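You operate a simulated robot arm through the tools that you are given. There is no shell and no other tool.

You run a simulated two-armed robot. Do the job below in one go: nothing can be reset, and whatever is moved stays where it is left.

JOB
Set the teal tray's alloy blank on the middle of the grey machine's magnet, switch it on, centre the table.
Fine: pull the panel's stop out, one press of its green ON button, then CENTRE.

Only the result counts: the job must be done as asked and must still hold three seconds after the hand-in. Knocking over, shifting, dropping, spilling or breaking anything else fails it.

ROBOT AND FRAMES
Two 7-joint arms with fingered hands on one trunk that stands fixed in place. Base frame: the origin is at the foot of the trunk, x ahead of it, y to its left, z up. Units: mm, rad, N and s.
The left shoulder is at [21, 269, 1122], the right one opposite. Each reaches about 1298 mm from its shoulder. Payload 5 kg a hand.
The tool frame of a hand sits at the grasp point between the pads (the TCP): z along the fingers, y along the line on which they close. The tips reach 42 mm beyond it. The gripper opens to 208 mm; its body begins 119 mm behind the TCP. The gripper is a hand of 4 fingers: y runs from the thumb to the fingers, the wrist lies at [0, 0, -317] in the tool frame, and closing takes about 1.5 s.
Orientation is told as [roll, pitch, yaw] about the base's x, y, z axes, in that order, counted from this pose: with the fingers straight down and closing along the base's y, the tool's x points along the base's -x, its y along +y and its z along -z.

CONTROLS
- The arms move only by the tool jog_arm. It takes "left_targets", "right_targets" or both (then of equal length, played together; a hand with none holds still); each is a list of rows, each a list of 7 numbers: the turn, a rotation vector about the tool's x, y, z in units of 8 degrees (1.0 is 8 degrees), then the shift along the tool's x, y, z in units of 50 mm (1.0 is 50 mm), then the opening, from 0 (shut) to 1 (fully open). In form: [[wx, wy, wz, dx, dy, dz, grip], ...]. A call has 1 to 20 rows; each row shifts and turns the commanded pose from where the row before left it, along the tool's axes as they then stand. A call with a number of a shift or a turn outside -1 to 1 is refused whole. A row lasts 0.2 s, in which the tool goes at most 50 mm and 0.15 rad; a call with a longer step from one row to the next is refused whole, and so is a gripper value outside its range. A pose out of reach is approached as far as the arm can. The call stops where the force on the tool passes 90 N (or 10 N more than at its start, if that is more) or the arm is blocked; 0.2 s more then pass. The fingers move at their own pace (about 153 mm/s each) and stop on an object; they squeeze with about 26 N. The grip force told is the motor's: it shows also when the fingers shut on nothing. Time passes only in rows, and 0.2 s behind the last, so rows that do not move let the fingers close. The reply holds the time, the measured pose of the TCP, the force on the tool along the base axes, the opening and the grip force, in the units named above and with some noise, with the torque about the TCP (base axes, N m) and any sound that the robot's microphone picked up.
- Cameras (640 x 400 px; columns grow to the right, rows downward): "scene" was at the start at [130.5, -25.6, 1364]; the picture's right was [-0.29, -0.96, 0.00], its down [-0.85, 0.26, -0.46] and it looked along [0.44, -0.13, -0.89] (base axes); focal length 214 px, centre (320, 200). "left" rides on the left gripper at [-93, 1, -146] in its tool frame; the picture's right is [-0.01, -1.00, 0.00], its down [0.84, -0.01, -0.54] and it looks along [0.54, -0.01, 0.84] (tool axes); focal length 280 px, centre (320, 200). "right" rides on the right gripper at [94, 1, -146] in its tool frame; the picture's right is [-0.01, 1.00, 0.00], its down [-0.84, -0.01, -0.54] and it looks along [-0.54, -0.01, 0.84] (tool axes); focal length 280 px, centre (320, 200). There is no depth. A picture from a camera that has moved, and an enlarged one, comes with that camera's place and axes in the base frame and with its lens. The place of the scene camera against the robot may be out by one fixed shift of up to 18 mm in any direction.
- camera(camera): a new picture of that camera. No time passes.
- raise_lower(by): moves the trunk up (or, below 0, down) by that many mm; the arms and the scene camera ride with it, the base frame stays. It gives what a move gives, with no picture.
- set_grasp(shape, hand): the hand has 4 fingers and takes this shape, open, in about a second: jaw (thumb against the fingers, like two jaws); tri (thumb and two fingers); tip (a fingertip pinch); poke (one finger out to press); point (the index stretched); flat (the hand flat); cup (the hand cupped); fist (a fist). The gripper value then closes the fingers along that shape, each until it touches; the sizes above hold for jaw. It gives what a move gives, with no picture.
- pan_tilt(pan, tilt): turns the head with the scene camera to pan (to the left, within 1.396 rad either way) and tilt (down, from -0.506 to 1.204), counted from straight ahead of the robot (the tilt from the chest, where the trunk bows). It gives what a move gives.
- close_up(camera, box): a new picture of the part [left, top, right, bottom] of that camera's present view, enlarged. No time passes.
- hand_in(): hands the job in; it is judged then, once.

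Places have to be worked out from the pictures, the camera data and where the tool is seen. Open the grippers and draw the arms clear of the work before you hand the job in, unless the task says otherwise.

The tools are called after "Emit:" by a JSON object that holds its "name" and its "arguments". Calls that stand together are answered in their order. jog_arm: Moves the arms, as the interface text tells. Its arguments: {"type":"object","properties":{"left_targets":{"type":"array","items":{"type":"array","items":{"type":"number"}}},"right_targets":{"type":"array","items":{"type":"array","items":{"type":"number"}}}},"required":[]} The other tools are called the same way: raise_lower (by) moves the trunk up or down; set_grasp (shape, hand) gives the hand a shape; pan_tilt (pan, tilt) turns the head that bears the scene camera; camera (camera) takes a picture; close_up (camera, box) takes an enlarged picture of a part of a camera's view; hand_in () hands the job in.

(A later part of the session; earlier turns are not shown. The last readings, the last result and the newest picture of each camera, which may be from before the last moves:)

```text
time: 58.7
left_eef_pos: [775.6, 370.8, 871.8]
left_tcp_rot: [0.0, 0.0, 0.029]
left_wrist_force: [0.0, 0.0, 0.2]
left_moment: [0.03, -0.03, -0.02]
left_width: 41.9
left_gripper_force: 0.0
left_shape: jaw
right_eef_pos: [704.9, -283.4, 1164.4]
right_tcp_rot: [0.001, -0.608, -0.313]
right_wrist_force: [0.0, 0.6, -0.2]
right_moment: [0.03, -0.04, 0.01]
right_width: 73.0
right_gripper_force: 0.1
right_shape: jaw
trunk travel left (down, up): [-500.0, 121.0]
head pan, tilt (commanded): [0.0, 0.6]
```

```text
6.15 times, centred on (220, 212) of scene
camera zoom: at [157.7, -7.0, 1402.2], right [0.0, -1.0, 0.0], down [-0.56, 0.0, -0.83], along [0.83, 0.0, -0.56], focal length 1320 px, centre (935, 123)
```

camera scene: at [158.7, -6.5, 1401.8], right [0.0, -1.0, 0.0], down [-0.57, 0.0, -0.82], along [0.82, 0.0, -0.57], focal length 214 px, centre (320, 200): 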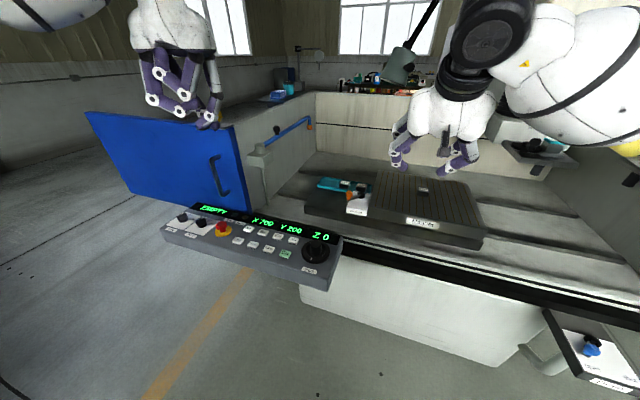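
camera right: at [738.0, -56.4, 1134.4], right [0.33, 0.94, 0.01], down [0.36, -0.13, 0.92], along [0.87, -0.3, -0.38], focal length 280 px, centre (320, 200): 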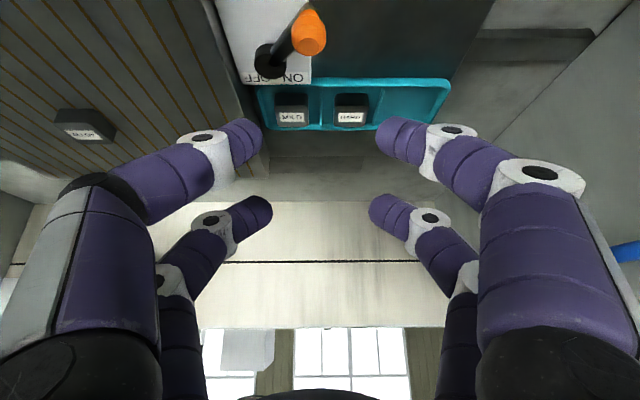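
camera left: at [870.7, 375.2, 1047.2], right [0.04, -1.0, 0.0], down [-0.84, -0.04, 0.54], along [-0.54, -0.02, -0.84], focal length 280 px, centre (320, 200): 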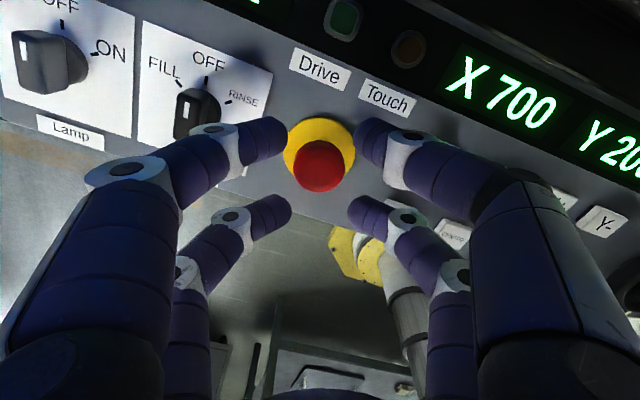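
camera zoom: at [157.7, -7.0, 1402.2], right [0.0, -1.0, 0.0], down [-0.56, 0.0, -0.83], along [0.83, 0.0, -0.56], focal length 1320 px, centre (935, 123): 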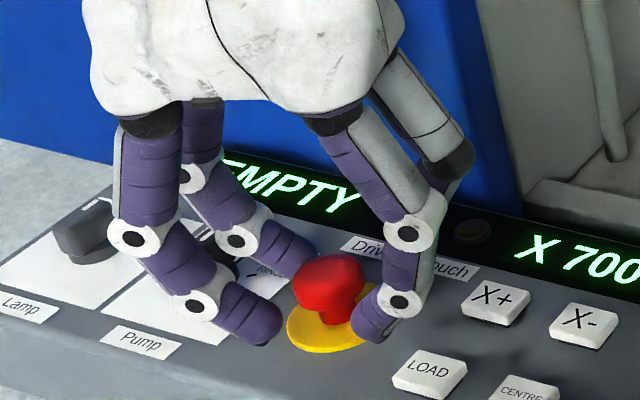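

The four tips straddle the cap at ±28 mm, which would only clip its rim. It's better to pinch it squarely with the outer finger pair: I'll raise, open to 58 mm and shift the hand 28 mm towards the robot.

Emit:
{"name": "jog_arm", "arguments": {"left_targets": [[0, 0, 0, 0, 0, -0.3, 0.2], [0, 0, 0, 0, 0, -0.4, 0.28], [0, 0, 0, 0.28, 0, 0, 0.28], [0, 0, 0, 0.28, 0, 0, 0.28], [0, 0, 0, 0, 0, 0, 0.28], [0, 0, 0, 0, 0, 0, 0.28]]}}

Emit:
{"name": "camera", "arguments": {"camera": "left"}}

Emit:
{"name": "close_up", "arguments": {"camera": "left", "box": [220, 80, 420, 260]}}

Emit:
{"name": "close_up", "arguments": {"camera": "scene", "box": [180, 180, 260, 245]}}

```text
time: 60.1
left_eef_pos: [749.5, 372.4, 907.3]
left_tcp_rot: [0.0, 0.0, 0.029]
left_wrist_force: [0.1, -0.8, 0.8]
left_moment: [0.0, 0.0, 0.03]
left_width: 57.7
left_gripper_force: 0.0
left_shape: jaw
right_eef_pos: [703.9, -283.4, 1162.9]
right_tcp_rot: [-0.001, -0.608, -0.313]
right_wrist_force: [0.1, 1.0, -0.4]
right_moment: [0.0, 0.01, 0.03]
right_width: 72.5
right_gripper_force: 0.0
right_shape: jaw
trunk travel left (down, up): [-500.0, 121.0]
head pan, tilt (commanded): [0.0, 0.6]
```

```text
taken
camera left: at [843.1, 375.8, 1053.0], right [0.04, -1.0, 0.0], down [-0.84, -0.04, 0.54], along [-0.54, -0.02, -0.84], focal length 280 px, centre (320, 200)
```

left: 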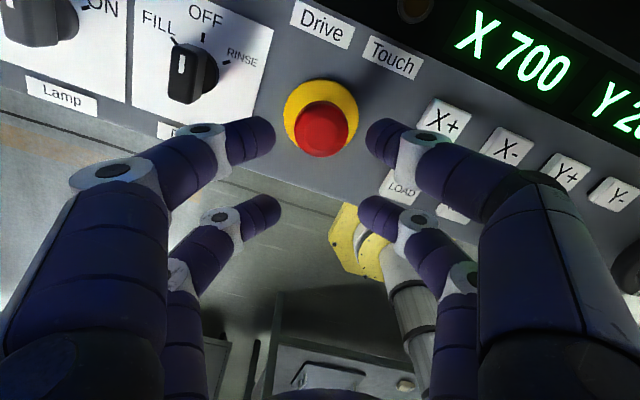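

```text
2.22 times, centred on (320, 170) of left
camera zoom: at [843.1, 375.8, 1053.0], right [0.04, -1.0, 0.0], down [-0.84, -0.04, 0.54], along [-0.54, -0.02, -0.84], focal length 623 px, centre (320, 267)
```

zoom: 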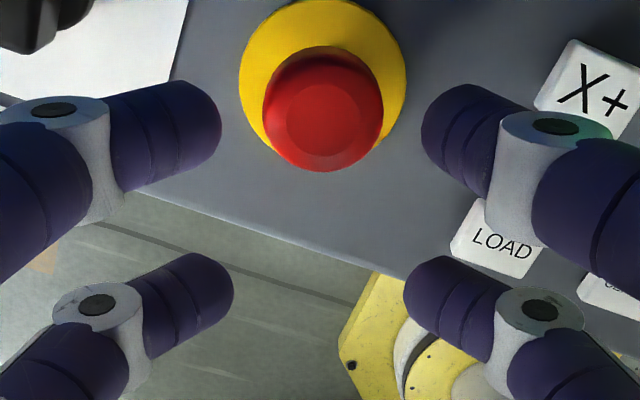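

```text
6.15 times, centred on (220, 212) of scene
camera zoom: at [157.9, -7.0, 1402.1], right [0.0, -1.0, 0.0], down [-0.56, 0.0, -0.83], along [0.83, 0.0, -0.56], focal length 1320 px, centre (935, 123)
```

zoom: 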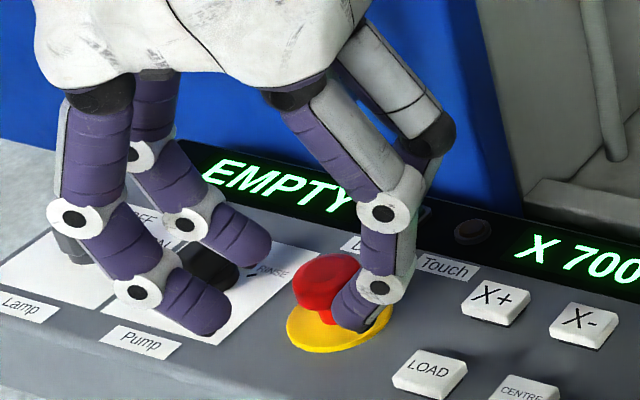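

The near pair is now in line with the cap. I'll narrow to about 50 mm and lower 38 mm, well clear of LOAD and X+.

Emit:
{"name": "jog_arm", "arguments": {"left_targets": [[0, 0, 0, 0, -0.02, 0, 0.24], [0, 0, 0, 0, 0, 0.2, 0.24], [0, 0, 0, 0, 0, 0.2, 0.24], [0, 0, 0, 0, 0, 0.2, 0.24], [0, 0, 0, 0, 0, 0.16, 0.24], [0, 0, 0, 0, 0, 0, 0.24]]}}

Emit:
{"name": "close_up", "arguments": {"camera": "left", "box": [220, 80, 420, 260]}}

Emit:
{"name": "close_up", "arguments": {"camera": "scene", "box": [180, 180, 260, 245]}}

```text
time: 61.5
left_eef_pos: [749.5, 370.8, 868.3]
left_tcp_rot: [0.002, -0.001, 0.03]
left_wrist_force: [-0.3, 0.2, 0.4]
left_moment: [0.03, -0.01, -0.03]
left_width: 50.4
left_gripper_force: 0.2
left_shape: jaw
right_eef_pos: [704.8, -284.4, 1163.6]
right_tcp_rot: [0.001, -0.609, -0.311]
right_wrist_force: [-0.1, -0.2, -0.6]
right_moment: [0.02, -0.01, 0.0]
right_width: 72.8
right_gripper_force: 0.2
right_shape: jaw
trunk travel left (down, up): [-500.0, 121.0]
head pan, tilt (commanded): [0.0, 0.6]
```

```text
2.22 times, centred on (320, 170) of left
camera zoom: at [843.5, 374.0, 1015.8], right [0.04, -1.0, 0.0], down [-0.84, -0.04, 0.54], along [-0.54, -0.02, -0.84], focal length 623 px, centre (320, 267)
```

zoom: 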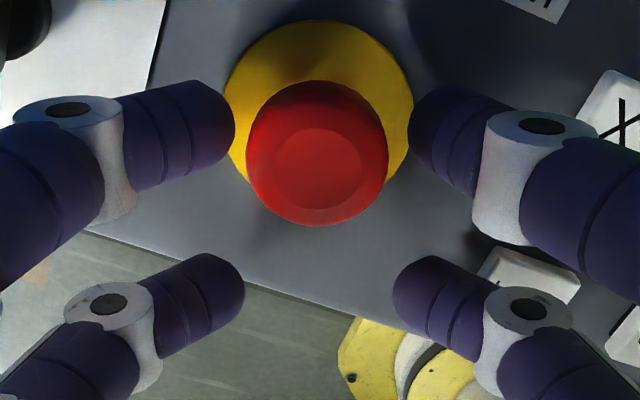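

```text
6.15 times, centred on (220, 212) of scene
camera zoom: at [157.8, -7.0, 1402.2], right [0.0, -1.0, 0.0], down [-0.56, 0.0, -0.83], along [0.83, 0.0, -0.56], focal length 1320 px, centre (935, 123)
```

zoom: 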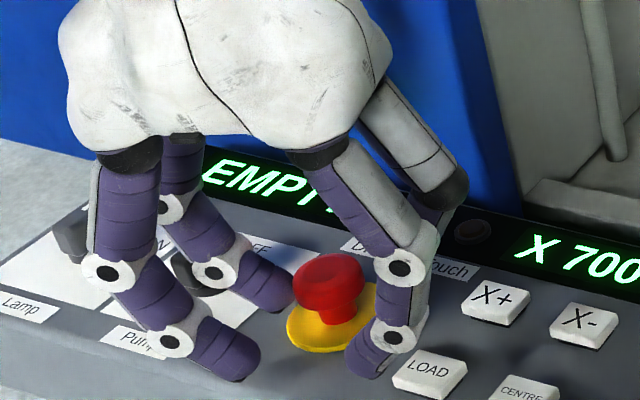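

Aligned, tips at z≈840 beside the cap. I'll close on it.

Emit:
{"name": "jog_arm", "arguments": {"left_targets": [[0, 0, 0, 0, 0, 0, 0.1], [0, 0, 0, 0, 0, 0, 0.05], [0, 0, 0, 0, 0, 0, 0.05], [0, 0, 0, 0, 0, 0, 0.05], [0, 0, 0, 0, 0, 0, 0.05]]}}

Emit:
{"name": "close_up", "arguments": {"camera": "left", "box": [220, 80, 420, 260]}}

Emit:
{"name": "close_up", "arguments": {"camera": "scene", "box": [180, 180, 260, 245]}}

```text
time: 62.7
left_eef_pos: [750.1, 370.3, 869.3]
left_tcp_rot: [0.0, 0.001, 0.028]
left_wrist_force: [1.3, -1.5, -4.5]
left_moment: [-0.14, 0.1, -0.08]
left_width: 14.1
left_gripper_force: 25.5
left_shape: jaw
right_eef_pos: [705.5, -284.3, 1163.3]
right_tcp_rot: [-0.002, -0.611, -0.314]
right_wrist_force: [-0.1, -0.6, -0.8]
right_moment: [0.04, 0.02, 0.0]
right_width: 73.0
right_gripper_force: 0.1
right_shape: jaw
trunk travel left (down, up): [-500.0, 121.0]
head pan, tilt (commanded): [0.0, 0.6]
```

```text
2.22 times, centred on (320, 170) of left
camera zoom: at [843.8, 373.9, 1015.6], right [0.04, -1.0, 0.0], down [-0.84, -0.04, 0.54], along [-0.54, -0.02, -0.84], focal length 623 px, centre (320, 267)
```

zoom: 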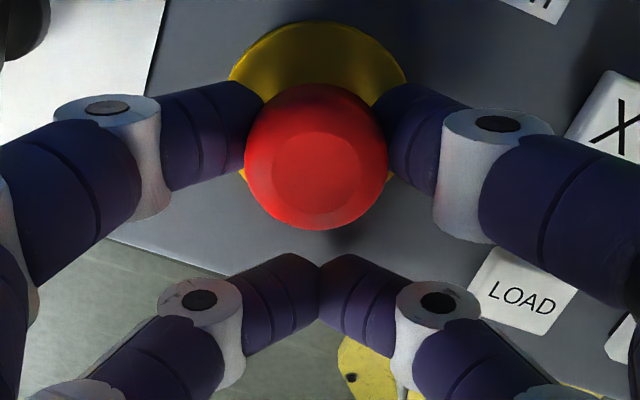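

```text
6.15 times, centred on (220, 212) of scene
camera zoom: at [158.1, -7.0, 1402.1], right [0.0, -1.0, 0.0], down [-0.57, 0.0, -0.82], along [0.82, 0.0, -0.57], focal length 1320 px, centre (935, 123)
```

zoom: 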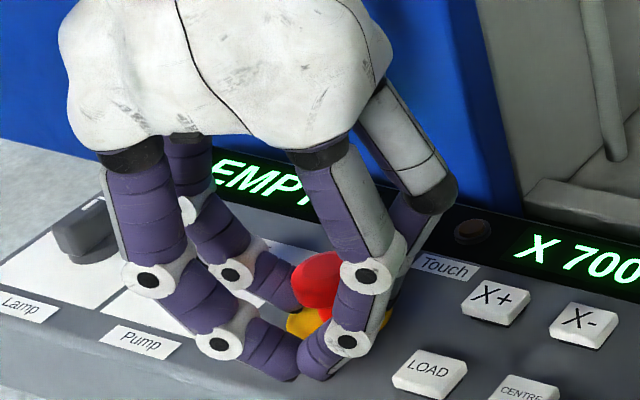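

The near fingertips have closed in under the cap (about 28 mm between them), a good hook. I'll pull straight up in small steps.

Emit:
{"name": "jog_arm", "arguments": {"left_targets": [[0, 0, 0, 0, 0, -0.06, 0.05], [0, 0, 0, 0, 0, -0.06, 0.05], [0, 0, 0, 0, 0, -0.06, 0.05], [0, 0, 0, 0, 0, 0, 0.05]]}}

Emit:
{"name": "close_up", "arguments": {"camera": "left", "box": [220, 80, 420, 260]}}

Emit:
{"name": "close_up", "arguments": {"camera": "scene", "box": [150, 180, 350, 305]}}

```text
time: 63.7
left_eef_pos: [750.0, 370.2, 873.1]
left_tcp_rot: [-0.001, 0.005, 0.028]
left_wrist_force: [5.4, -3.7, -38.0]
left_moment: [-0.33, 0.93, -0.18]
left_width: 12.3
left_gripper_force: 26.0
left_shape: jaw
right_eef_pos: [706.9, -284.0, 1162.0]
right_tcp_rot: [-0.002, -0.608, -0.312]
right_wrist_force: [0.4, 0.0, 0.2]
right_moment: [-0.02, -0.01, -0.03]
right_width: 72.7
right_gripper_force: 0.0
right_shape: jaw
trunk travel left (down, up): [-500.0, 121.0]
head pan, tilt (commanded): [0.0, 0.6]
```

```text
2.22 times, centred on (320, 170) of left
camera zoom: at [844.6, 374.1, 1019.9], right [0.04, -1.0, 0.0], down [-0.84, -0.04, 0.54], along [-0.54, -0.02, -0.84], focal length 623 px, centre (320, 267)
```

zoom: 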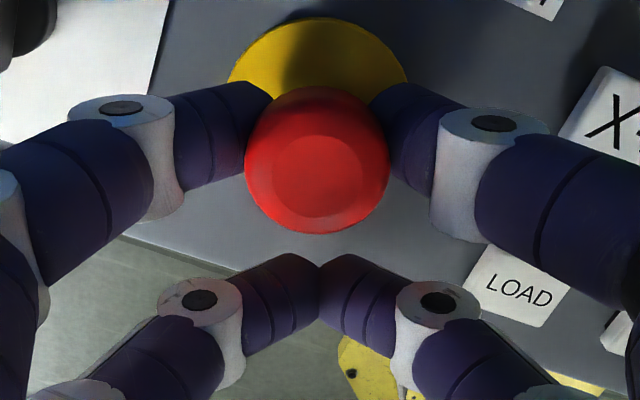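

```text
3.20 times, centred on (250, 242) of scene
camera zoom: at [160.2, -6.3, 1401.5], right [0.0, -1.0, 0.0], down [-0.57, 0.0, -0.82], along [0.82, 0.0, -0.57], focal length 686 px, centre (544, 64)
```

zoom: 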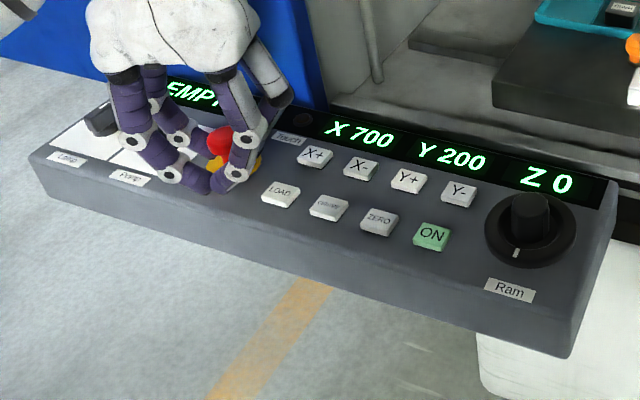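

The pull force is at 38 N and the grip holds; the cap hasn't clicked yet. I'll keep pulling gradually.

Emit:
{"name": "jog_arm", "arguments": {"left_targets": [[0, 0, 0, 0, 0, -0.06, 0], [0, 0, 0, 0, 0, -0.06, 0], [0, 0, 0, 0, 0, 0, 0]]}}

Emit:
{"name": "close_up", "arguments": {"camera": "left", "box": [220, 80, 420, 260]}}

```text
time: 64.5
left_eef_pos: [750.4, 372.6, 877.7]
left_tcp_rot: [0.002, 0.008, 0.028]
left_wrist_force: [4.6, -2.2, -64.0]
left_moment: [-0.14, 1.69, -0.15]
left_width: 9.6
left_gripper_force: 26.2
left_shape: jaw
right_eef_pos: [708.0, -283.6, 1160.7]
right_tcp_rot: [-0.004, -0.608, -0.314]
right_wrist_force: [-0.1, 1.2, -0.5]
right_moment: [-0.02, 0.01, 0.03]
right_width: 72.6
right_gripper_force: 0.1
right_shape: jaw
trunk travel left (down, up): [-500.0, 121.0]
head pan, tilt (commanded): [0.0, 0.6]
```

```text
2.22 times, centred on (320, 170) of left
camera zoom: at [845.3, 375.0, 1023.1], right [0.04, -1.0, 0.0], down [-0.84, -0.04, 0.55], along [-0.55, -0.02, -0.84], focal length 623 px, centre (320, 267)
```

zoom: 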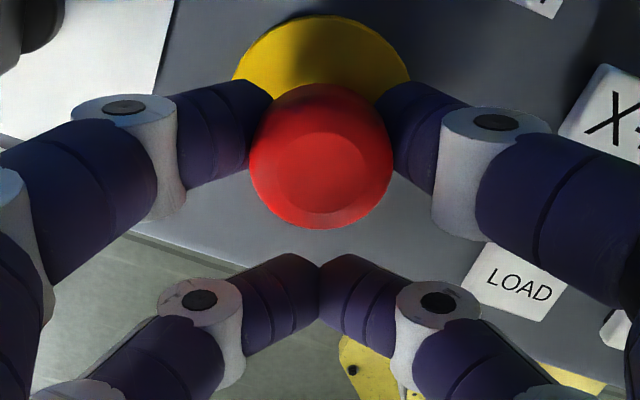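

Now 64 N and the hand has risen 8 mm. I'll check from the scene camera whether the cap has come up.

Emit:
{"name": "close_up", "arguments": {"camera": "scene", "box": [190, 195, 250, 245]}}

Emit:
{"name": "close_up", "arguments": {"camera": "scene", "box": [180, 195, 340, 295]}}

```text
8.00 times, centred on (220, 220) of scene
camera zoom: at [161.4, -5.4, 1401.4], right [0.0, -1.0, 0.0], down [-0.57, 0.0, -0.82], along [0.82, 0.0, -0.57], focal length 1716 px, centre (1120, 40)
```

zoom: 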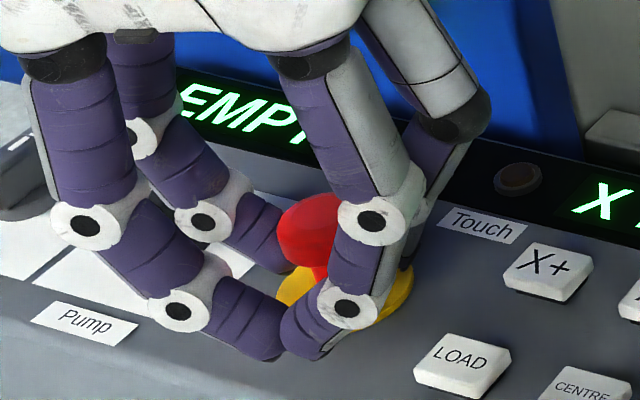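

```text
4.00 times, centred on (260, 245) of scene
camera zoom: at [161.4, -5.4, 1401.4], right [0.0, -1.0, 0.0], down [-0.57, 0.0, -0.82], along [0.82, 0.0, -0.57], focal length 858 px, centre (560, 20)
```

zoom: 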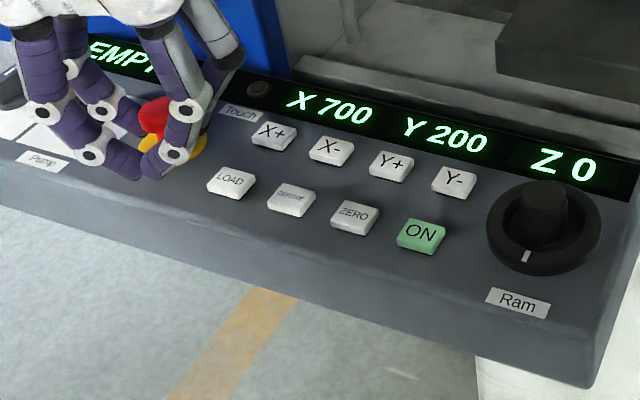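

It's unclear whether the cap has moved to its out position or the fingers are flexing. I'll relax the pull, open the fingers a little and look.

Emit:
{"name": "jog_arm", "arguments": {"left_targets": [[0, 0, 0, 0, 0, 0.06, 0], [0, 0, 0, 0, 0, 0.06, 0], [0, 0, 0, 0, 0, 0, 0], [0, 0, 0, 0, 0, 0, 0.24], [0, 0, 0, 0, 0, 0, 0.24], [0, 0, 0, 0, 0, 0, 0.24]]}}

Emit:
{"name": "close_up", "arguments": {"camera": "left", "box": [220, 80, 420, 260]}}

Emit:
{"name": "close_up", "arguments": {"camera": "scene", "box": [180, 180, 260, 245]}}

```text
time: 65.9
left_eef_pos: [748.6, 370.4, 879.0]
left_tcp_rot: [0.0, -0.003, 0.028]
left_wrist_force: [-0.3, -1.1, 1.9]
left_moment: [0.05, -0.14, 0.01]
left_width: 49.5
left_gripper_force: 0.0
left_shape: jaw
right_eef_pos: [704.8, -286.0, 1165.1]
right_tcp_rot: [0.001, -0.61, -0.315]
right_wrist_force: [0.4, 0.1, 1.1]
right_moment: [0.03, -0.01, 0.03]
right_width: 72.9
right_gripper_force: 0.1
right_shape: jaw
trunk travel left (down, up): [-500.0, 121.0]
head pan, tilt (commanded): [0.0, 0.6]
```

```text
2.22 times, centred on (320, 170) of left
camera zoom: at [842.4, 374.0, 1026.6], right [0.04, -1.0, 0.0], down [-0.84, -0.04, 0.54], along [-0.54, -0.02, -0.84], focal length 623 px, centre (320, 267)
```

zoom: 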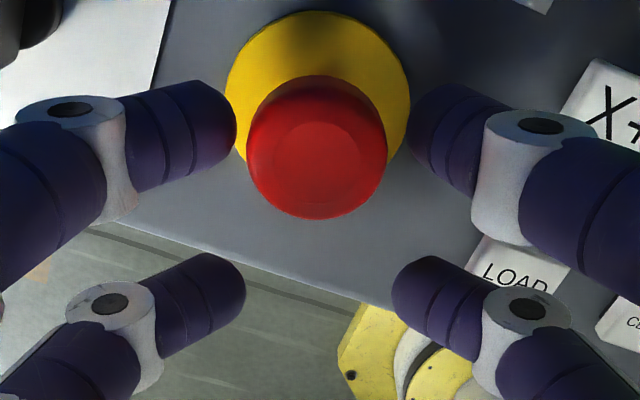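

```text
6.15 times, centred on (220, 212) of scene
camera zoom: at [156.9, -7.3, 1402.5], right [0.0, -1.0, 0.0], down [-0.56, 0.0, -0.83], along [0.83, 0.0, -0.56], focal length 1320 px, centre (935, 123)
```

zoom: 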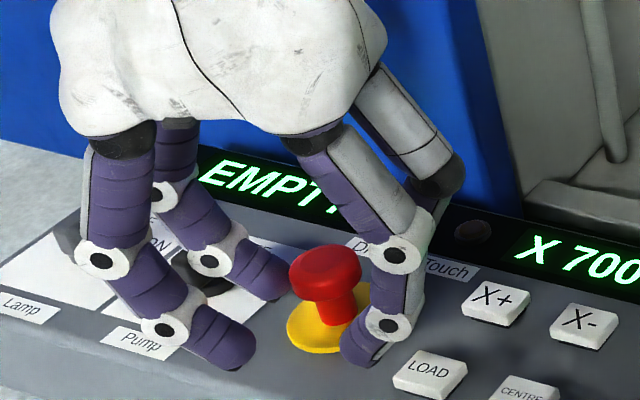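

The cap now stands visibly higher on its stem (about 5 mm more) and stays there with the fingers open. I'll lift the hand straight up and clear to compare properly.

Emit:
{"name": "jog_arm", "arguments": {"left_targets": [[0, 0, 0, 0, 0, -0.3, 0.24], [0, 0, 0, 0, 0, -0.6, 0.24], [0, 0, 0, 0, 0, -0.9, 0.24], [0, 0, 0, 0.3, 0, -0.9, 0.24], [0, 0, 0, 0.3, 0.5, -0.6, 0.24], [0, 0, 0, 0, 0, 0, 0.24]]}}

Emit:
{"name": "close_up", "arguments": {"camera": "scene", "box": [180, 180, 260, 245]}}

Emit:
{"name": "close_up", "arguments": {"camera": "scene", "box": [150, 190, 350, 315]}}

Emit:
{"name": "camera", "arguments": {"camera": "left"}}

```text
time: 67.3
left_eef_pos: [718.1, 393.6, 1041.3]
left_tcp_rot: [0.0, 0.0, 0.027]
left_wrist_force: [-0.2, -0.8, 0.1]
left_moment: [0.05, 0.02, 0.04]
left_width: 49.8
left_gripper_force: 0.0
left_shape: jaw
right_eef_pos: [706.4, -285.7, 1163.1]
right_tcp_rot: [-0.002, -0.61, -0.314]
right_wrist_force: [-0.4, -0.2, 0.0]
right_moment: [0.03, -0.03, 0.03]
right_width: 72.8
right_gripper_force: 0.0
right_shape: jaw
trunk travel left (down, up): [-500.0, 121.0]
head pan, tilt (commanded): [0.0, 0.6]
```

```text
6.15 times, centred on (220, 212) of scene
camera zoom: at [158.1, -7.4, 1401.9], right [0.0, -1.0, 0.0], down [-0.57, 0.0, -0.82], along [0.82, 0.0, -0.57], focal length 1320 px, centre (935, 123)
```

zoom: 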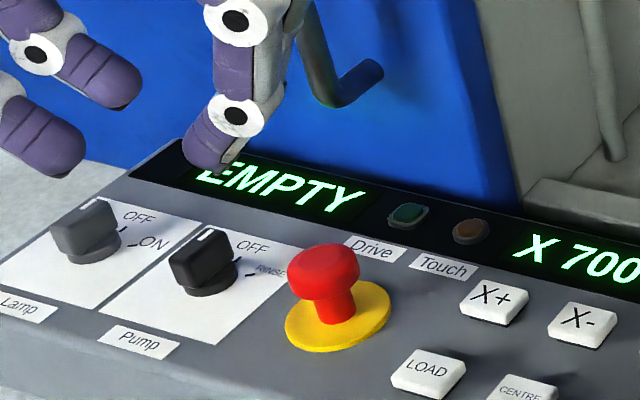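

```text
3.20 times, centred on (250, 252) of scene
camera zoom: at [158.1, -7.4, 1401.9], right [0.0, -1.0, 0.0], down [-0.57, 0.0, -0.82], along [0.82, 0.0, -0.57], focal length 686 px, centre (544, 32)
```

zoom: 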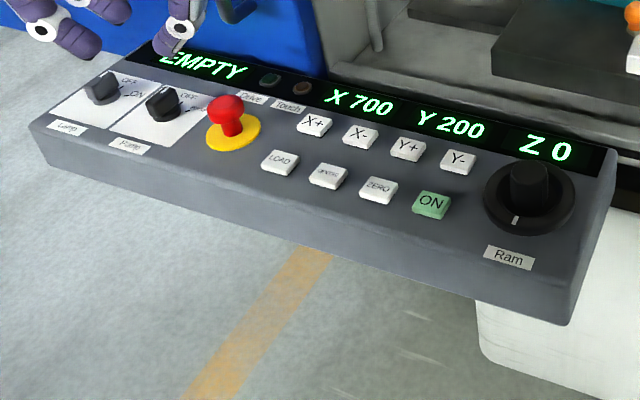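

```text
taken
camera left: at [813.0, 396.7, 1187.9], right [0.04, -1.0, 0.0], down [-0.84, -0.03, 0.54], along [-0.54, -0.02, -0.84], focal length 280 px, centre (320, 200)
```

left: 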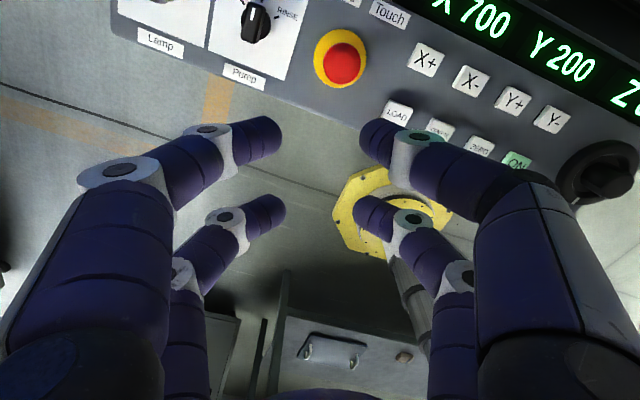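

The stop is out: its cap now stands about 7 mm higher with the stem showing. Next, ON: I'll set the left hand to poke and see where the poking fingertip is.

Emit:
{"name": "set_grasp", "arguments": {"hand": "left", "shape": "poke"}}

Emit:
{"name": "camera", "arguments": {"camera": "left"}}

Emit:
{"name": "close_up", "arguments": {"camera": "left", "box": [200, 100, 480, 275]}}

Emit:
{"name": "close_up", "arguments": {"camera": "scene", "box": [130, 100, 270, 200]}}

```text
time: 68.2
left_eef_pos: [718.3, 394.5, 1041.7]
left_tcp_rot: [-0.001, -0.001, 0.027]
left_wrist_force: [0.0, 0.4, -0.2]
left_moment: [-0.02, 0.02, -0.01]
left_width: 0.2
left_gripper_force: 0.0
left_shape: poke
right_eef_pos: [704.7, -284.7, 1163.9]
right_tcp_rot: [-0.002, -0.609, -0.313]
right_wrist_force: [-0.8, 0.0, 0.1]
right_moment: [0.0, -0.02, 0.0]
right_width: 72.7
right_gripper_force: 0.0
right_shape: jaw
trunk travel left (down, up): [-500.0, 121.0]
head pan, tilt (commanded): [0.0, 0.6]
```

```text
taken
camera left: at [812.5, 398.1, 1188.3], right [0.04, -1.0, 0.0], down [-0.84, -0.04, 0.54], along [-0.54, -0.02, -0.84], focal length 280 px, centre (320, 200)
```

left: 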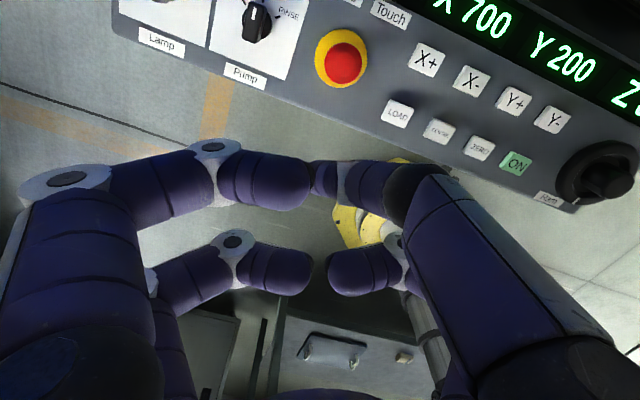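

```text
2.29 times, centred on (340, 188) of left
camera zoom: at [812.5, 398.1, 1188.3], right [0.04, -1.0, 0.0], down [-0.84, -0.04, 0.54], along [-0.54, -0.02, -0.84], focal length 641 px, centre (274, 229)
```

zoom: 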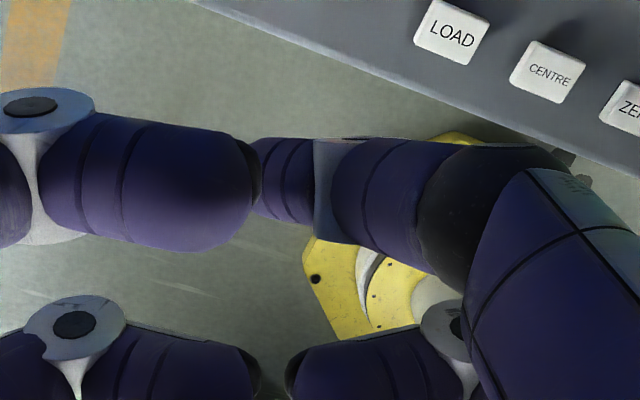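

```text
4.00 times, centred on (200, 150) of scene
camera zoom: at [157.7, -6.9, 1402.2], right [0.0, -1.0, 0.0], down [-0.56, 0.0, -0.83], along [0.83, 0.0, -0.56], focal length 858 px, centre (800, 400)
```

zoom: 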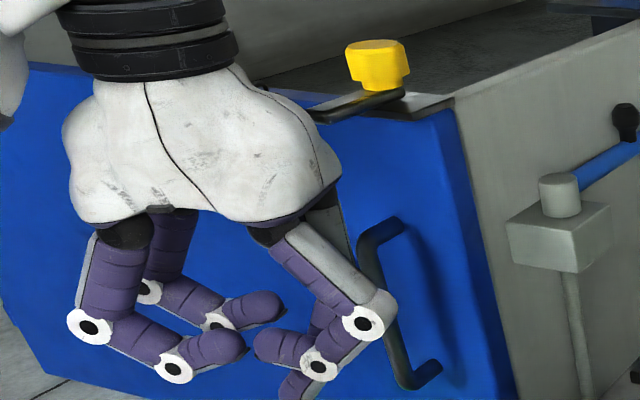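

I'll look at the poking fingertip lower down in the scene view.

Emit:
{"name": "close_up", "arguments": {"camera": "scene", "box": [160, 165, 240, 215]}}

Emit:
{"name": "set_grasp", "arguments": {"hand": "left", "shape": "point"}}

Emit:
{"name": "close_up", "arguments": {"camera": "scene", "box": [130, 120, 270, 220]}}

Emit:
{"name": "camera", "arguments": {"camera": "left"}}

```text
8.00 times, centred on (200, 190) of scene
camera zoom: at [157.7, -6.9, 1402.2], right [0.0, -1.0, 0.0], down [-0.56, 0.0, -0.83], along [0.83, 0.0, -0.56], focal length 1716 px, centre (1280, 280)
```

zoom: 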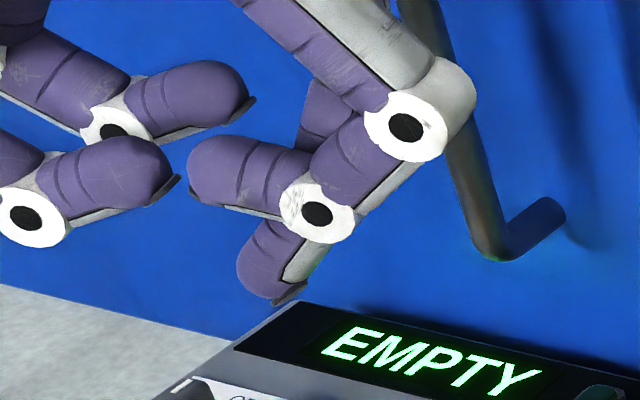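

```text
time: 69.1
left_eef_pos: [718.0, 394.4, 1041.5]
left_tcp_rot: [0.001, 0.0, 0.028]
left_wrist_force: [-0.4, -0.3, -0.3]
left_moment: [-0.03, -0.02, -0.03]
left_width: 201.9
left_gripper_force: 0.0
left_shape: point
right_eef_pos: [704.9, -285.2, 1163.3]
right_tcp_rot: [-0.002, -0.609, -0.314]
right_wrist_force: [-0.5, 0.2, 0.4]
right_moment: [0.02, 0.0, 0.01]
right_width: 72.8
right_gripper_force: 0.0
right_shape: jaw
trunk travel left (down, up): [-500.0, 121.0]
head pan, tilt (commanded): [0.0, 0.6]
```

```text
4.00 times, centred on (200, 170) of scene
camera zoom: at [157.9, -7.0, 1402.1], right [0.0, -1.0, 0.0], down [-0.56, 0.0, -0.83], along [0.83, 0.0, -0.56], focal length 858 px, centre (800, 320)
```

zoom: 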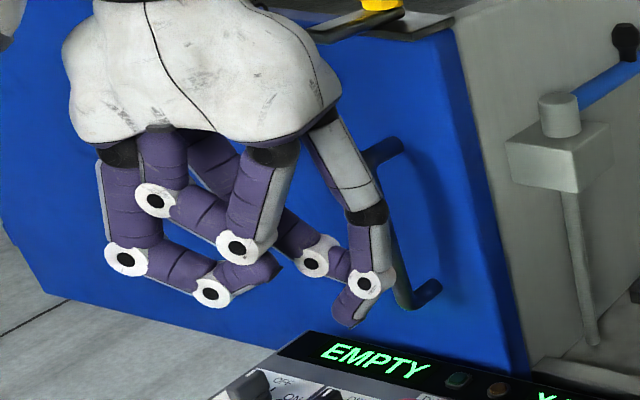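

```text
taken
camera left: at [812.7, 398.0, 1188.2], right [0.04, -1.0, 0.0], down [-0.84, -0.04, 0.54], along [-0.54, -0.02, -0.84], focal length 280 px, centre (320, 200)
```

left: 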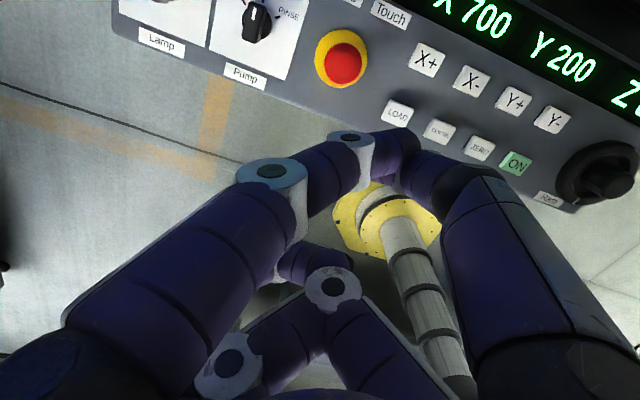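

The poking fingers hide their own tips, so I'd rather press with a closed jaw, using one fingertip of the outer pair with the hand rolled a bit so that only it touches. I'll close the jaw here in free air and look.

Emit:
{"name": "set_grasp", "arguments": {"hand": "left", "shape": "jaw"}}

Emit:
{"name": "jog_arm", "arguments": {"left_targets": [[0, 0, 0, 0, 0, 0, 0], [0, 0, 0, 0, 0, 0, 0], [0, 0, 0, 0, 0, 0, 0], [0, 0, 0, 0, 0, 0, 0], [0, 0, 0, 0, 0, 0, 0], [0, 0, 0, 0, 0, 0, 0], [0, 0, 0, 0, 0, 0, 0]]}}

Emit:
{"name": "camera", "arguments": {"camera": "left"}}

Emit:
{"name": "close_up", "arguments": {"camera": "scene", "box": [130, 120, 270, 220]}}

```text
time: 70.0
left_eef_pos: [718.3, 395.1, 1041.5]
left_tcp_rot: [0.0, 0.0, 0.028]
left_wrist_force: [-0.1, -0.7, 0.4]
left_moment: [0.01, 0.01, -0.02]
left_width: 207.9
left_gripper_force: 0.0
left_shape: jaw
right_eef_pos: [705.8, -285.3, 1164.1]
right_tcp_rot: [-0.002, -0.609, -0.313]
right_wrist_force: [0.0, -0.1, 0.2]
right_moment: [0.01, -0.03, -0.01]
right_width: 73.0
right_gripper_force: 0.1
right_shape: jaw
trunk travel left (down, up): [-500.0, 121.0]
head pan, tilt (commanded): [0.0, 0.6]
```

```text
time: 71.6
left_eef_pos: [718.8, 394.3, 1039.9]
left_tcp_rot: [0.0, -0.001, 0.028]
left_wrist_force: [-0.2, 0.3, -1.1]
left_moment: [0.01, 0.0, 0.01]
left_width: 0.0
left_gripper_force: 25.9
left_shape: jaw
right_eef_pos: [705.2, -285.2, 1163.3]
right_tcp_rot: [-0.003, -0.609, -0.314]
right_wrist_force: [0.0, -0.7, -0.2]
right_moment: [0.03, 0.0, 0.02]
right_width: 72.8
right_gripper_force: 0.0
right_shape: jaw
trunk travel left (down, up): [-500.0, 121.0]
head pan, tilt (commanded): [0.0, 0.6]
```

```text
taken
camera left: at [812.7, 398.0, 1188.2], right [0.04, -1.0, 0.0], down [-0.84, -0.04, 0.54], along [-0.54, -0.02, -0.84], focal length 280 px, centre (320, 200)
```

left: 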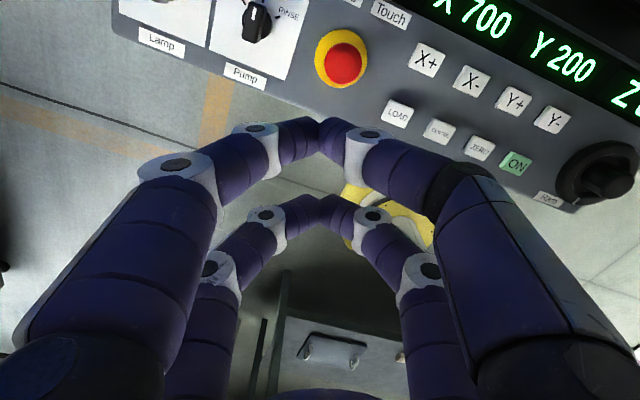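

```text
4.00 times, centred on (200, 170) of scene
camera zoom: at [157.9, -7.0, 1402.1], right [0.0, -1.0, 0.0], down [-0.56, 0.0, -0.83], along [0.83, 0.0, -0.56], focal length 858 px, centre (800, 320)
```

zoom: 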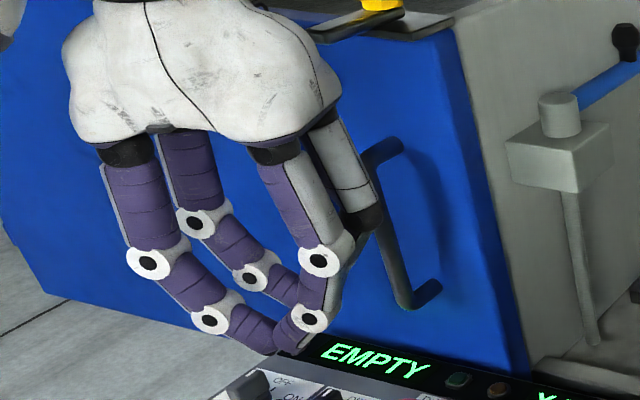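

The closed jaw's outer-pair tips meet about 27 mm beyond the TCP at tool x≈-29. I'll carry the left hand over towards the ON button and roll it 20° so that only its left outer fingertip will touch.

Emit:
{"name": "jog_arm", "arguments": {"left_targets": [[0, 0, 0, 0.29, -0.8, 0, 0], [0, 0, 0, 0.29, -0.8, 0, 0], [0, 0, 0, 0.29, -0.8, 0, 0], [0, 0, 0, 0.29, -0.8, 0, 0], [0, 0, 0, 0.29, -0.8, 0, 0], [0, 0, 0, 0.29, -0.8, 0, 0], [0, 0, 0, 0.29, -0.8, 0, 0], [0.833, 0, 0, 0, 0, 0, 0], [0.833, 0, 0, 0, 0, 0, 0], [0.833, 0, 0, 0, 0, 0, 0], [0, 0, 0, 0, 0.25, 0.69, 0], [0, 0, 0, 0, 0.25, 0.69, 0], [0, 0, 0, 0, 0, 0, 0]]}}

Emit:
{"name": "camera", "arguments": {"camera": "left"}}

Emit:
{"name": "camera", "arguments": {"camera": "scene"}}

```text
time: 74.4
left_eef_pos: [622.5, 111.9, 968.6]
left_tcp_rot: [-0.35, 0.001, 0.025]
left_wrist_force: [0.0, 0.4, 0.3]
left_moment: [0.02, 0.0, -0.01]
left_width: 0.1
left_gripper_force: 26.0
left_shape: jaw
right_eef_pos: [705.6, -284.7, 1164.3]
right_tcp_rot: [0.001, -0.61, -0.314]
right_wrist_force: [-0.5, -0.3, 0.4]
right_moment: [0.0, 0.01, 0.01]
right_width: 73.0
right_gripper_force: 0.1
right_shape: jaw
trunk travel left (down, up): [-500.0, 121.0]
head pan, tilt (commanded): [0.0, 0.6]
```

```text
taken
camera left: at [716.2, 165.0, 1107.3], right [0.04, -0.94, 0.34], down [-0.85, 0.15, 0.51], along [-0.53, -0.31, -0.79], focal length 280 px, centre (320, 200)
```

left: 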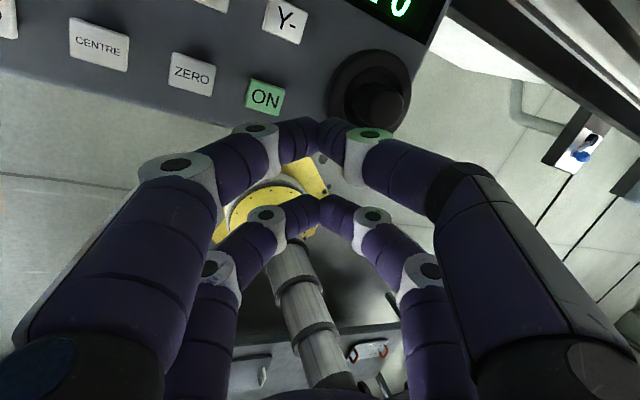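

```text
taken
camera scene: at [157.6, -7.1, 1402.3], right [0.0, -1.0, 0.0], down [-0.56, 0.0, -0.83], along [0.83, 0.0, -0.56], focal length 214 px, centre (320, 200)
```

scene: 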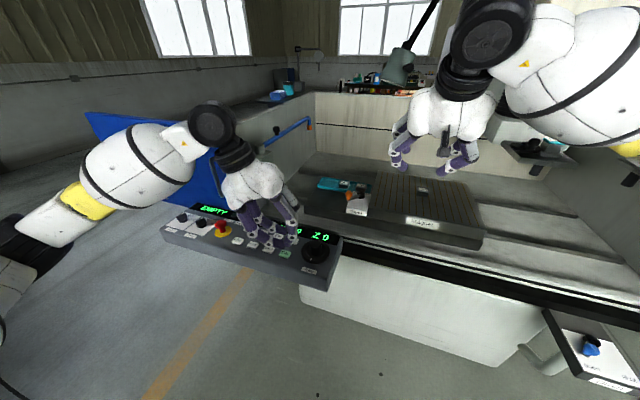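

ON shows at [655, 117]; my pressing fingertip is now at about [651, 116, 939]. I'll descend 80 mm with the small correction and check clearance before pressing.

Emit:
{"name": "jog_arm", "arguments": {"left_targets": [[0, 0, 0, -0.027, 0.187, 0.5, 0], [0, 0, 0, -0.027, 0.187, 0.5, 0], [0, 0, 0, -0.027, 0.187, 0.5, 0], [0, 0, 0, 0, 0, 0, 0]]}}

Emit:
{"name": "camera", "arguments": {"camera": "left"}}

Emit:
{"name": "close_up", "arguments": {"camera": "left", "box": [220, 80, 420, 205]}}

Emit:
{"name": "close_up", "arguments": {"camera": "scene", "box": [220, 190, 340, 290]}}

```text
time: 75.4
left_eef_pos: [627.2, 114.9, 889.8]
left_tcp_rot: [-0.35, 0.001, 0.025]
left_wrist_force: [-0.3, 0.6, 0.8]
left_moment: [0.02, 0.03, 0.0]
left_width: 0.0
left_gripper_force: 26.3
left_shape: jaw
right_eef_pos: [706.1, -285.0, 1163.0]
right_tcp_rot: [0.0, -0.61, -0.316]
right_wrist_force: [-0.5, 0.3, -0.2]
right_moment: [-0.01, 0.01, -0.02]
right_width: 72.9
right_gripper_force: 0.0
right_shape: jaw
trunk travel left (down, up): [-500.0, 121.0]
head pan, tilt (commanded): [0.0, 0.6]
```

```text
taken
camera left: at [720.4, 166.7, 1027.1], right [0.04, -0.94, 0.34], down [-0.85, 0.15, 0.51], along [-0.53, -0.31, -0.79], focal length 280 px, centre (320, 200)
```

left: 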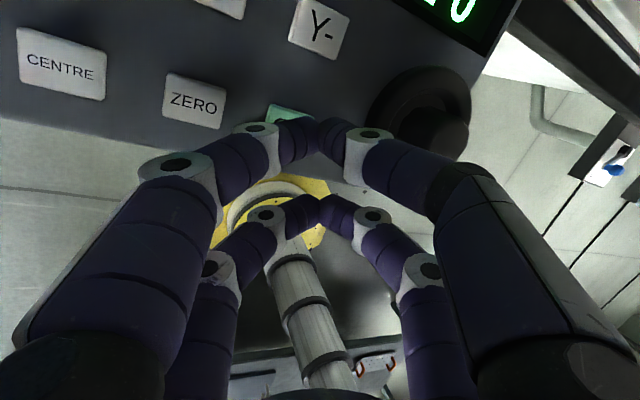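

```text
3.20 times, centred on (320, 142) of left
camera zoom: at [720.4, 166.7, 1027.1], right [0.04, -0.94, 0.34], down [-0.85, 0.15, 0.51], along [-0.53, -0.31, -0.79], focal length 897 px, centre (320, 384)
```

zoom: 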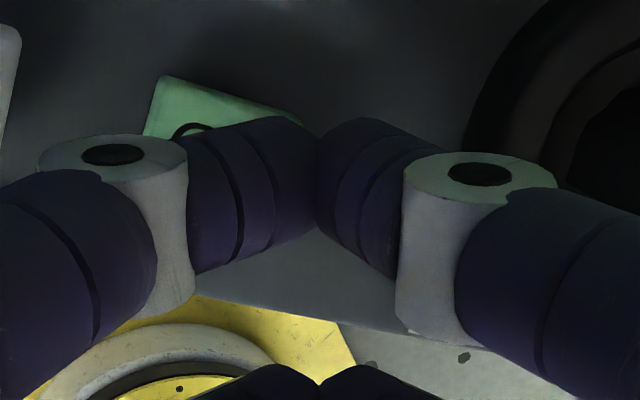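

```text
4.00 times, centred on (280, 240) of scene
camera zoom: at [157.8, -7.0, 1402.2], right [0.0, -1.0, 0.0], down [-0.56, 0.0, -0.83], along [0.83, 0.0, -0.56], focal length 858 px, centre (480, 40)
```

zoom: 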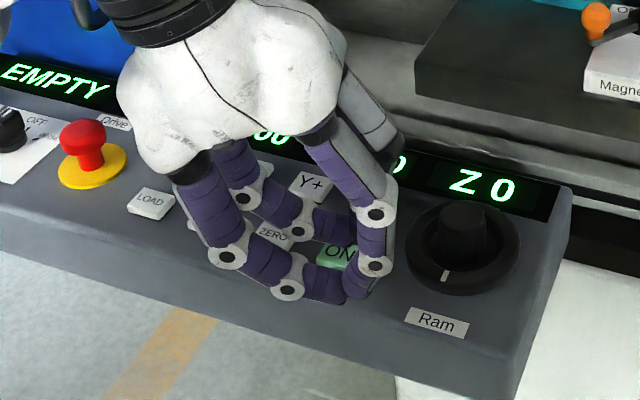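

The fingertip is right above ON (about 2 mm off its centre), the other tip is clear of the dial. I'll come down 11 mm to just above the button.

Emit:
{"name": "jog_arm", "arguments": {"left_targets": [[0, 0, 0, 0, 0.0377, 0.1034, 0], [0, 0, 0, 0, 0.0377, 0.1034, 0], [0, 0, 0, 0, 0, 0, 0]]}}

Emit:
{"name": "close_up", "arguments": {"camera": "scene", "box": [240, 210, 320, 270]}}

Emit:
{"name": "close_up", "arguments": {"camera": "left", "box": [220, 80, 420, 205]}}

```text
time: 76.2
left_eef_pos: [629.3, 113.5, 877.3]
left_tcp_rot: [-0.349, 0.0, 0.028]
left_wrist_force: [0.8, 0.2, -0.2]
left_moment: [0.01, 0.01, 0.01]
left_width: 0.0
left_gripper_force: 25.5
left_shape: jaw
right_eef_pos: [706.1, -285.5, 1163.2]
right_tcp_rot: [-0.002, -0.609, -0.312]
right_wrist_force: [-1.0, 0.4, 0.0]
right_moment: [-0.01, 0.02, -0.02]
right_width: 72.7
right_gripper_force: 0.0
right_shape: jaw
trunk travel left (down, up): [-500.0, 121.0]
head pan, tilt (commanded): [0.0, 0.6]
```

```text
6.67 times, centred on (280, 240) of scene
camera zoom: at [157.9, -7.0, 1402.1], right [0.0, -1.0, 0.0], down [-0.56, 0.0, -0.83], along [0.83, 0.0, -0.56], focal length 1430 px, centre (587, -67)
```

zoom: 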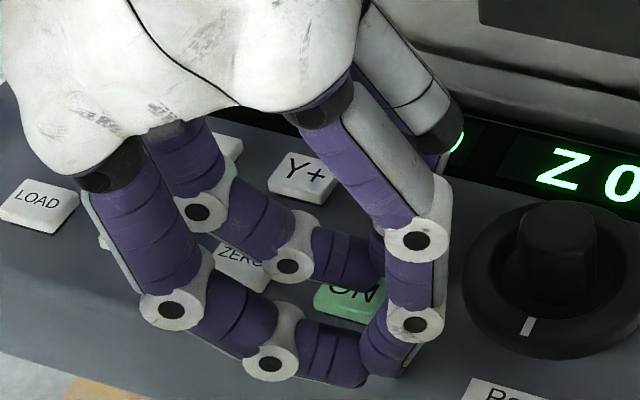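

```text
3.20 times, centred on (320, 142) of left
camera zoom: at [721.9, 166.5, 1015.5], right [0.04, -0.94, 0.34], down [-0.85, 0.15, 0.51], along [-0.53, -0.31, -0.79], focal length 897 px, centre (320, 384)
```

zoom: 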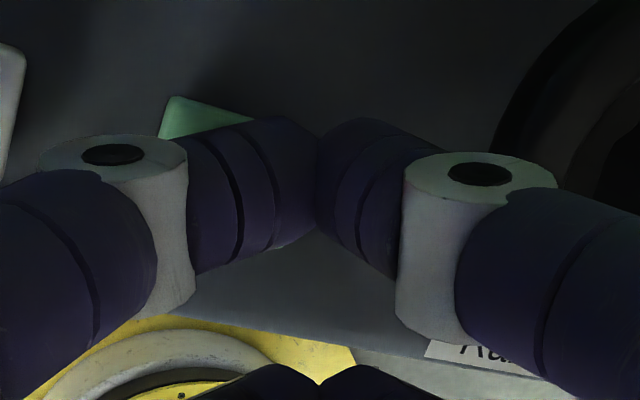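

Just under 2 mm above ON. I'll press down steadily in one motion, 5 mm first, reading the force.

Emit:
{"name": "jog_arm", "arguments": {"left_targets": [[0, 0, 0, 0, 0.0171, 0.047, 0], [0, 0, 0, 0, 0.0171, 0.047, 0], [0, 0, 0, 0, 0, 0, 0]]}}

Emit:
{"name": "close_up", "arguments": {"camera": "scene", "box": [160, 190, 340, 290]}}

```text
time: 77.0
left_eef_pos: [626.7, 114.0, 873.7]
left_tcp_rot: [-0.349, -0.002, 0.028]
left_wrist_force: [2.8, 1.0, 5.8]
left_moment: [-0.01, -0.21, 0.06]
left_width: 0.3
left_gripper_force: 25.9
left_shape: jaw
right_eef_pos: [705.5, -285.3, 1163.6]
right_tcp_rot: [-0.001, -0.609, -0.312]
right_wrist_force: [0.0, -0.4, 0.1]
right_moment: [0.01, 0.0, 0.01]
right_width: 72.6
right_gripper_force: 0.1
right_shape: jaw
trunk travel left (down, up): [-500.0, 121.0]
head pan, tilt (commanded): [0.0, 0.6]
heard: click
```

```text
3.56 times, centred on (250, 240) of scene
camera zoom: at [157.7, -7.0, 1402.2], right [0.0, -1.0, 0.0], down [-0.56, 0.0, -0.83], along [0.83, 0.0, -0.56], focal length 763 px, centre (569, 58)
```

zoom: 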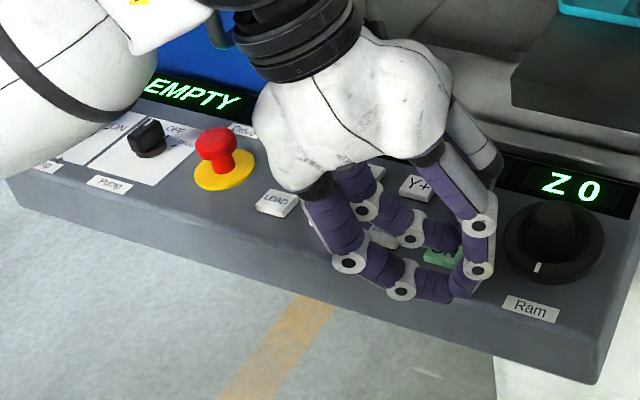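

A click was heard: ON is pressed. I'll release straight up 40 mm and check the lamps.

Emit:
{"name": "jog_arm", "arguments": {"left_targets": [[0, 0, 0, 0, -0.0686, -0.188, 0], [0, 0, 0, 0, -0.137, -0.376, 0], [0, 0, 0, 0, -0.137, -0.376, 0], [0, 0, 0, 0, 0, 0, 0]]}}

Emit:
{"name": "close_up", "arguments": {"camera": "scene", "box": [160, 180, 340, 290]}}

Emit:
{"name": "camera", "arguments": {"camera": "left"}}

```text
time: 78.0
left_eef_pos: [627.6, 112.8, 923.9]
left_tcp_rot: [-0.348, 0.0, 0.027]
left_wrist_force: [1.1, 0.1, 0.1]
left_moment: [0.02, 0.03, 0.0]
left_width: 0.0
left_gripper_force: 26.1
left_shape: jaw
right_eef_pos: [706.6, -284.4, 1163.2]
right_tcp_rot: [-0.002, -0.609, -0.311]
right_wrist_force: [0.4, -0.4, 0.1]
right_moment: [-0.01, -0.01, 0.01]
right_width: 72.7
right_gripper_force: 0.0
right_shape: jaw
trunk travel left (down, up): [-500.0, 121.0]
head pan, tilt (commanded): [0.0, 0.6]
```

```text
3.56 times, centred on (250, 235) of scene
camera zoom: at [158.0, -7.0, 1402.0], right [0.0, -1.0, 0.0], down [-0.57, 0.0, -0.82], along [0.82, 0.0, -0.57], focal length 763 px, centre (569, 76)
```

zoom: 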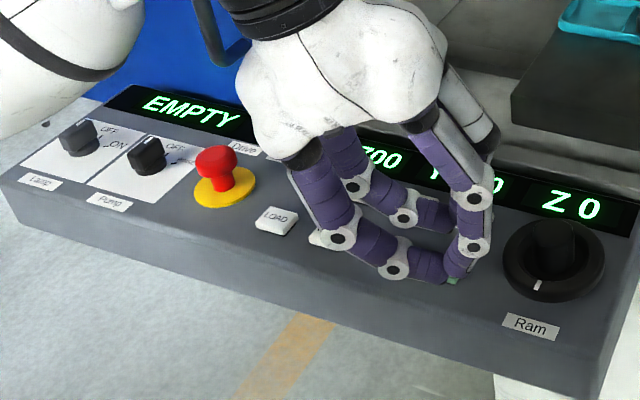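

```text
taken
camera left: at [721.1, 166.5, 1060.3], right [0.04, -0.94, 0.34], down [-0.85, 0.15, 0.51], along [-0.53, -0.31, -0.79], focal length 280 px, centre (320, 200)
```

left: 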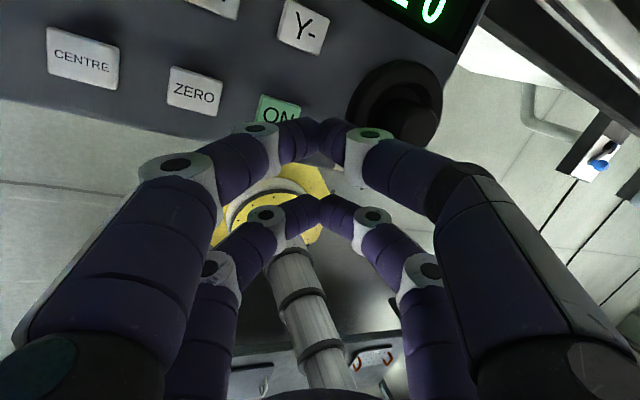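

The hand hides the Drive lamp. I'll raise it another 110 mm to see the lamps.

Emit:
{"name": "jog_arm", "arguments": {"left_targets": [[0, 0, 0, 0, -0.3, -0.85, 0], [0, 0, 0, 0, -0.3, -0.85, 0], [0, 0, 0, 0, -0.3, -0.85, 0], [0, 0, 0, 0, 0, 0, 0]]}}

Emit:
{"name": "close_up", "arguments": {"camera": "scene", "box": [160, 180, 340, 290]}}

Emit:
{"name": "camera", "arguments": {"camera": "left"}}

```text
time: 79.0
left_eef_pos: [627.3, 114.2, 1057.8]
left_tcp_rot: [-0.349, 0.0, 0.027]
left_wrist_force: [0.5, 0.9, -0.2]
left_moment: [-0.07, 0.05, -0.03]
left_width: 0.0
left_gripper_force: 25.9
left_shape: jaw
right_eef_pos: [705.1, -284.0, 1162.9]
right_tcp_rot: [-0.002, -0.609, -0.312]
right_wrist_force: [0.3, -0.5, 0.3]
right_moment: [-0.02, 0.01, -0.01]
right_width: 72.9
right_gripper_force: 0.1
right_shape: jaw
trunk travel left (down, up): [-500.0, 121.0]
head pan, tilt (commanded): [0.0, 0.6]
```

```text
3.56 times, centred on (250, 235) of scene
camera zoom: at [158.2, -6.9, 1401.9], right [0.0, -1.0, 0.0], down [-0.57, 0.0, -0.82], along [0.82, 0.0, -0.57], focal length 763 px, centre (569, 76)
```

zoom: 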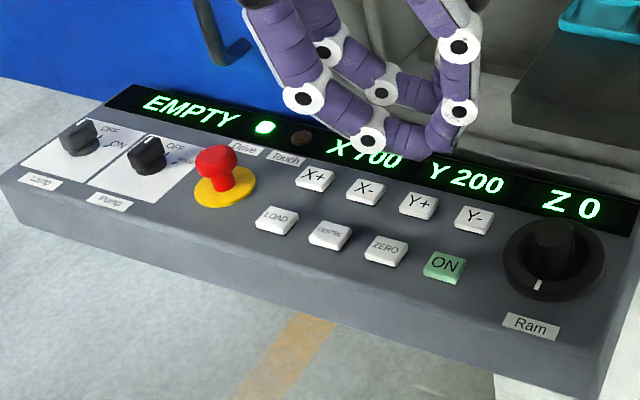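

```text
taken
camera left: at [721.2, 167.2, 1195.9], right [0.04, -0.94, 0.34], down [-0.85, 0.15, 0.51], along [-0.53, -0.31, -0.79], focal length 280 px, centre (320, 200)
```

left: 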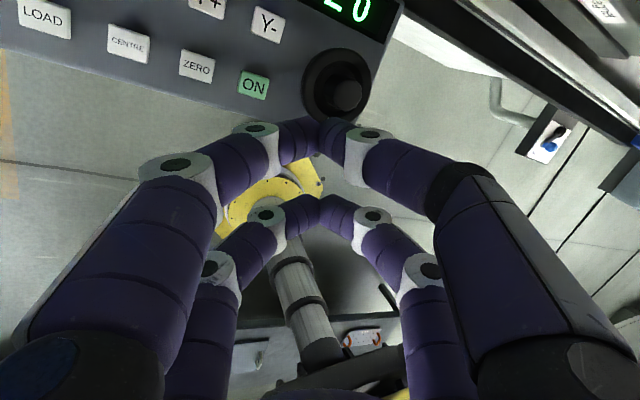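

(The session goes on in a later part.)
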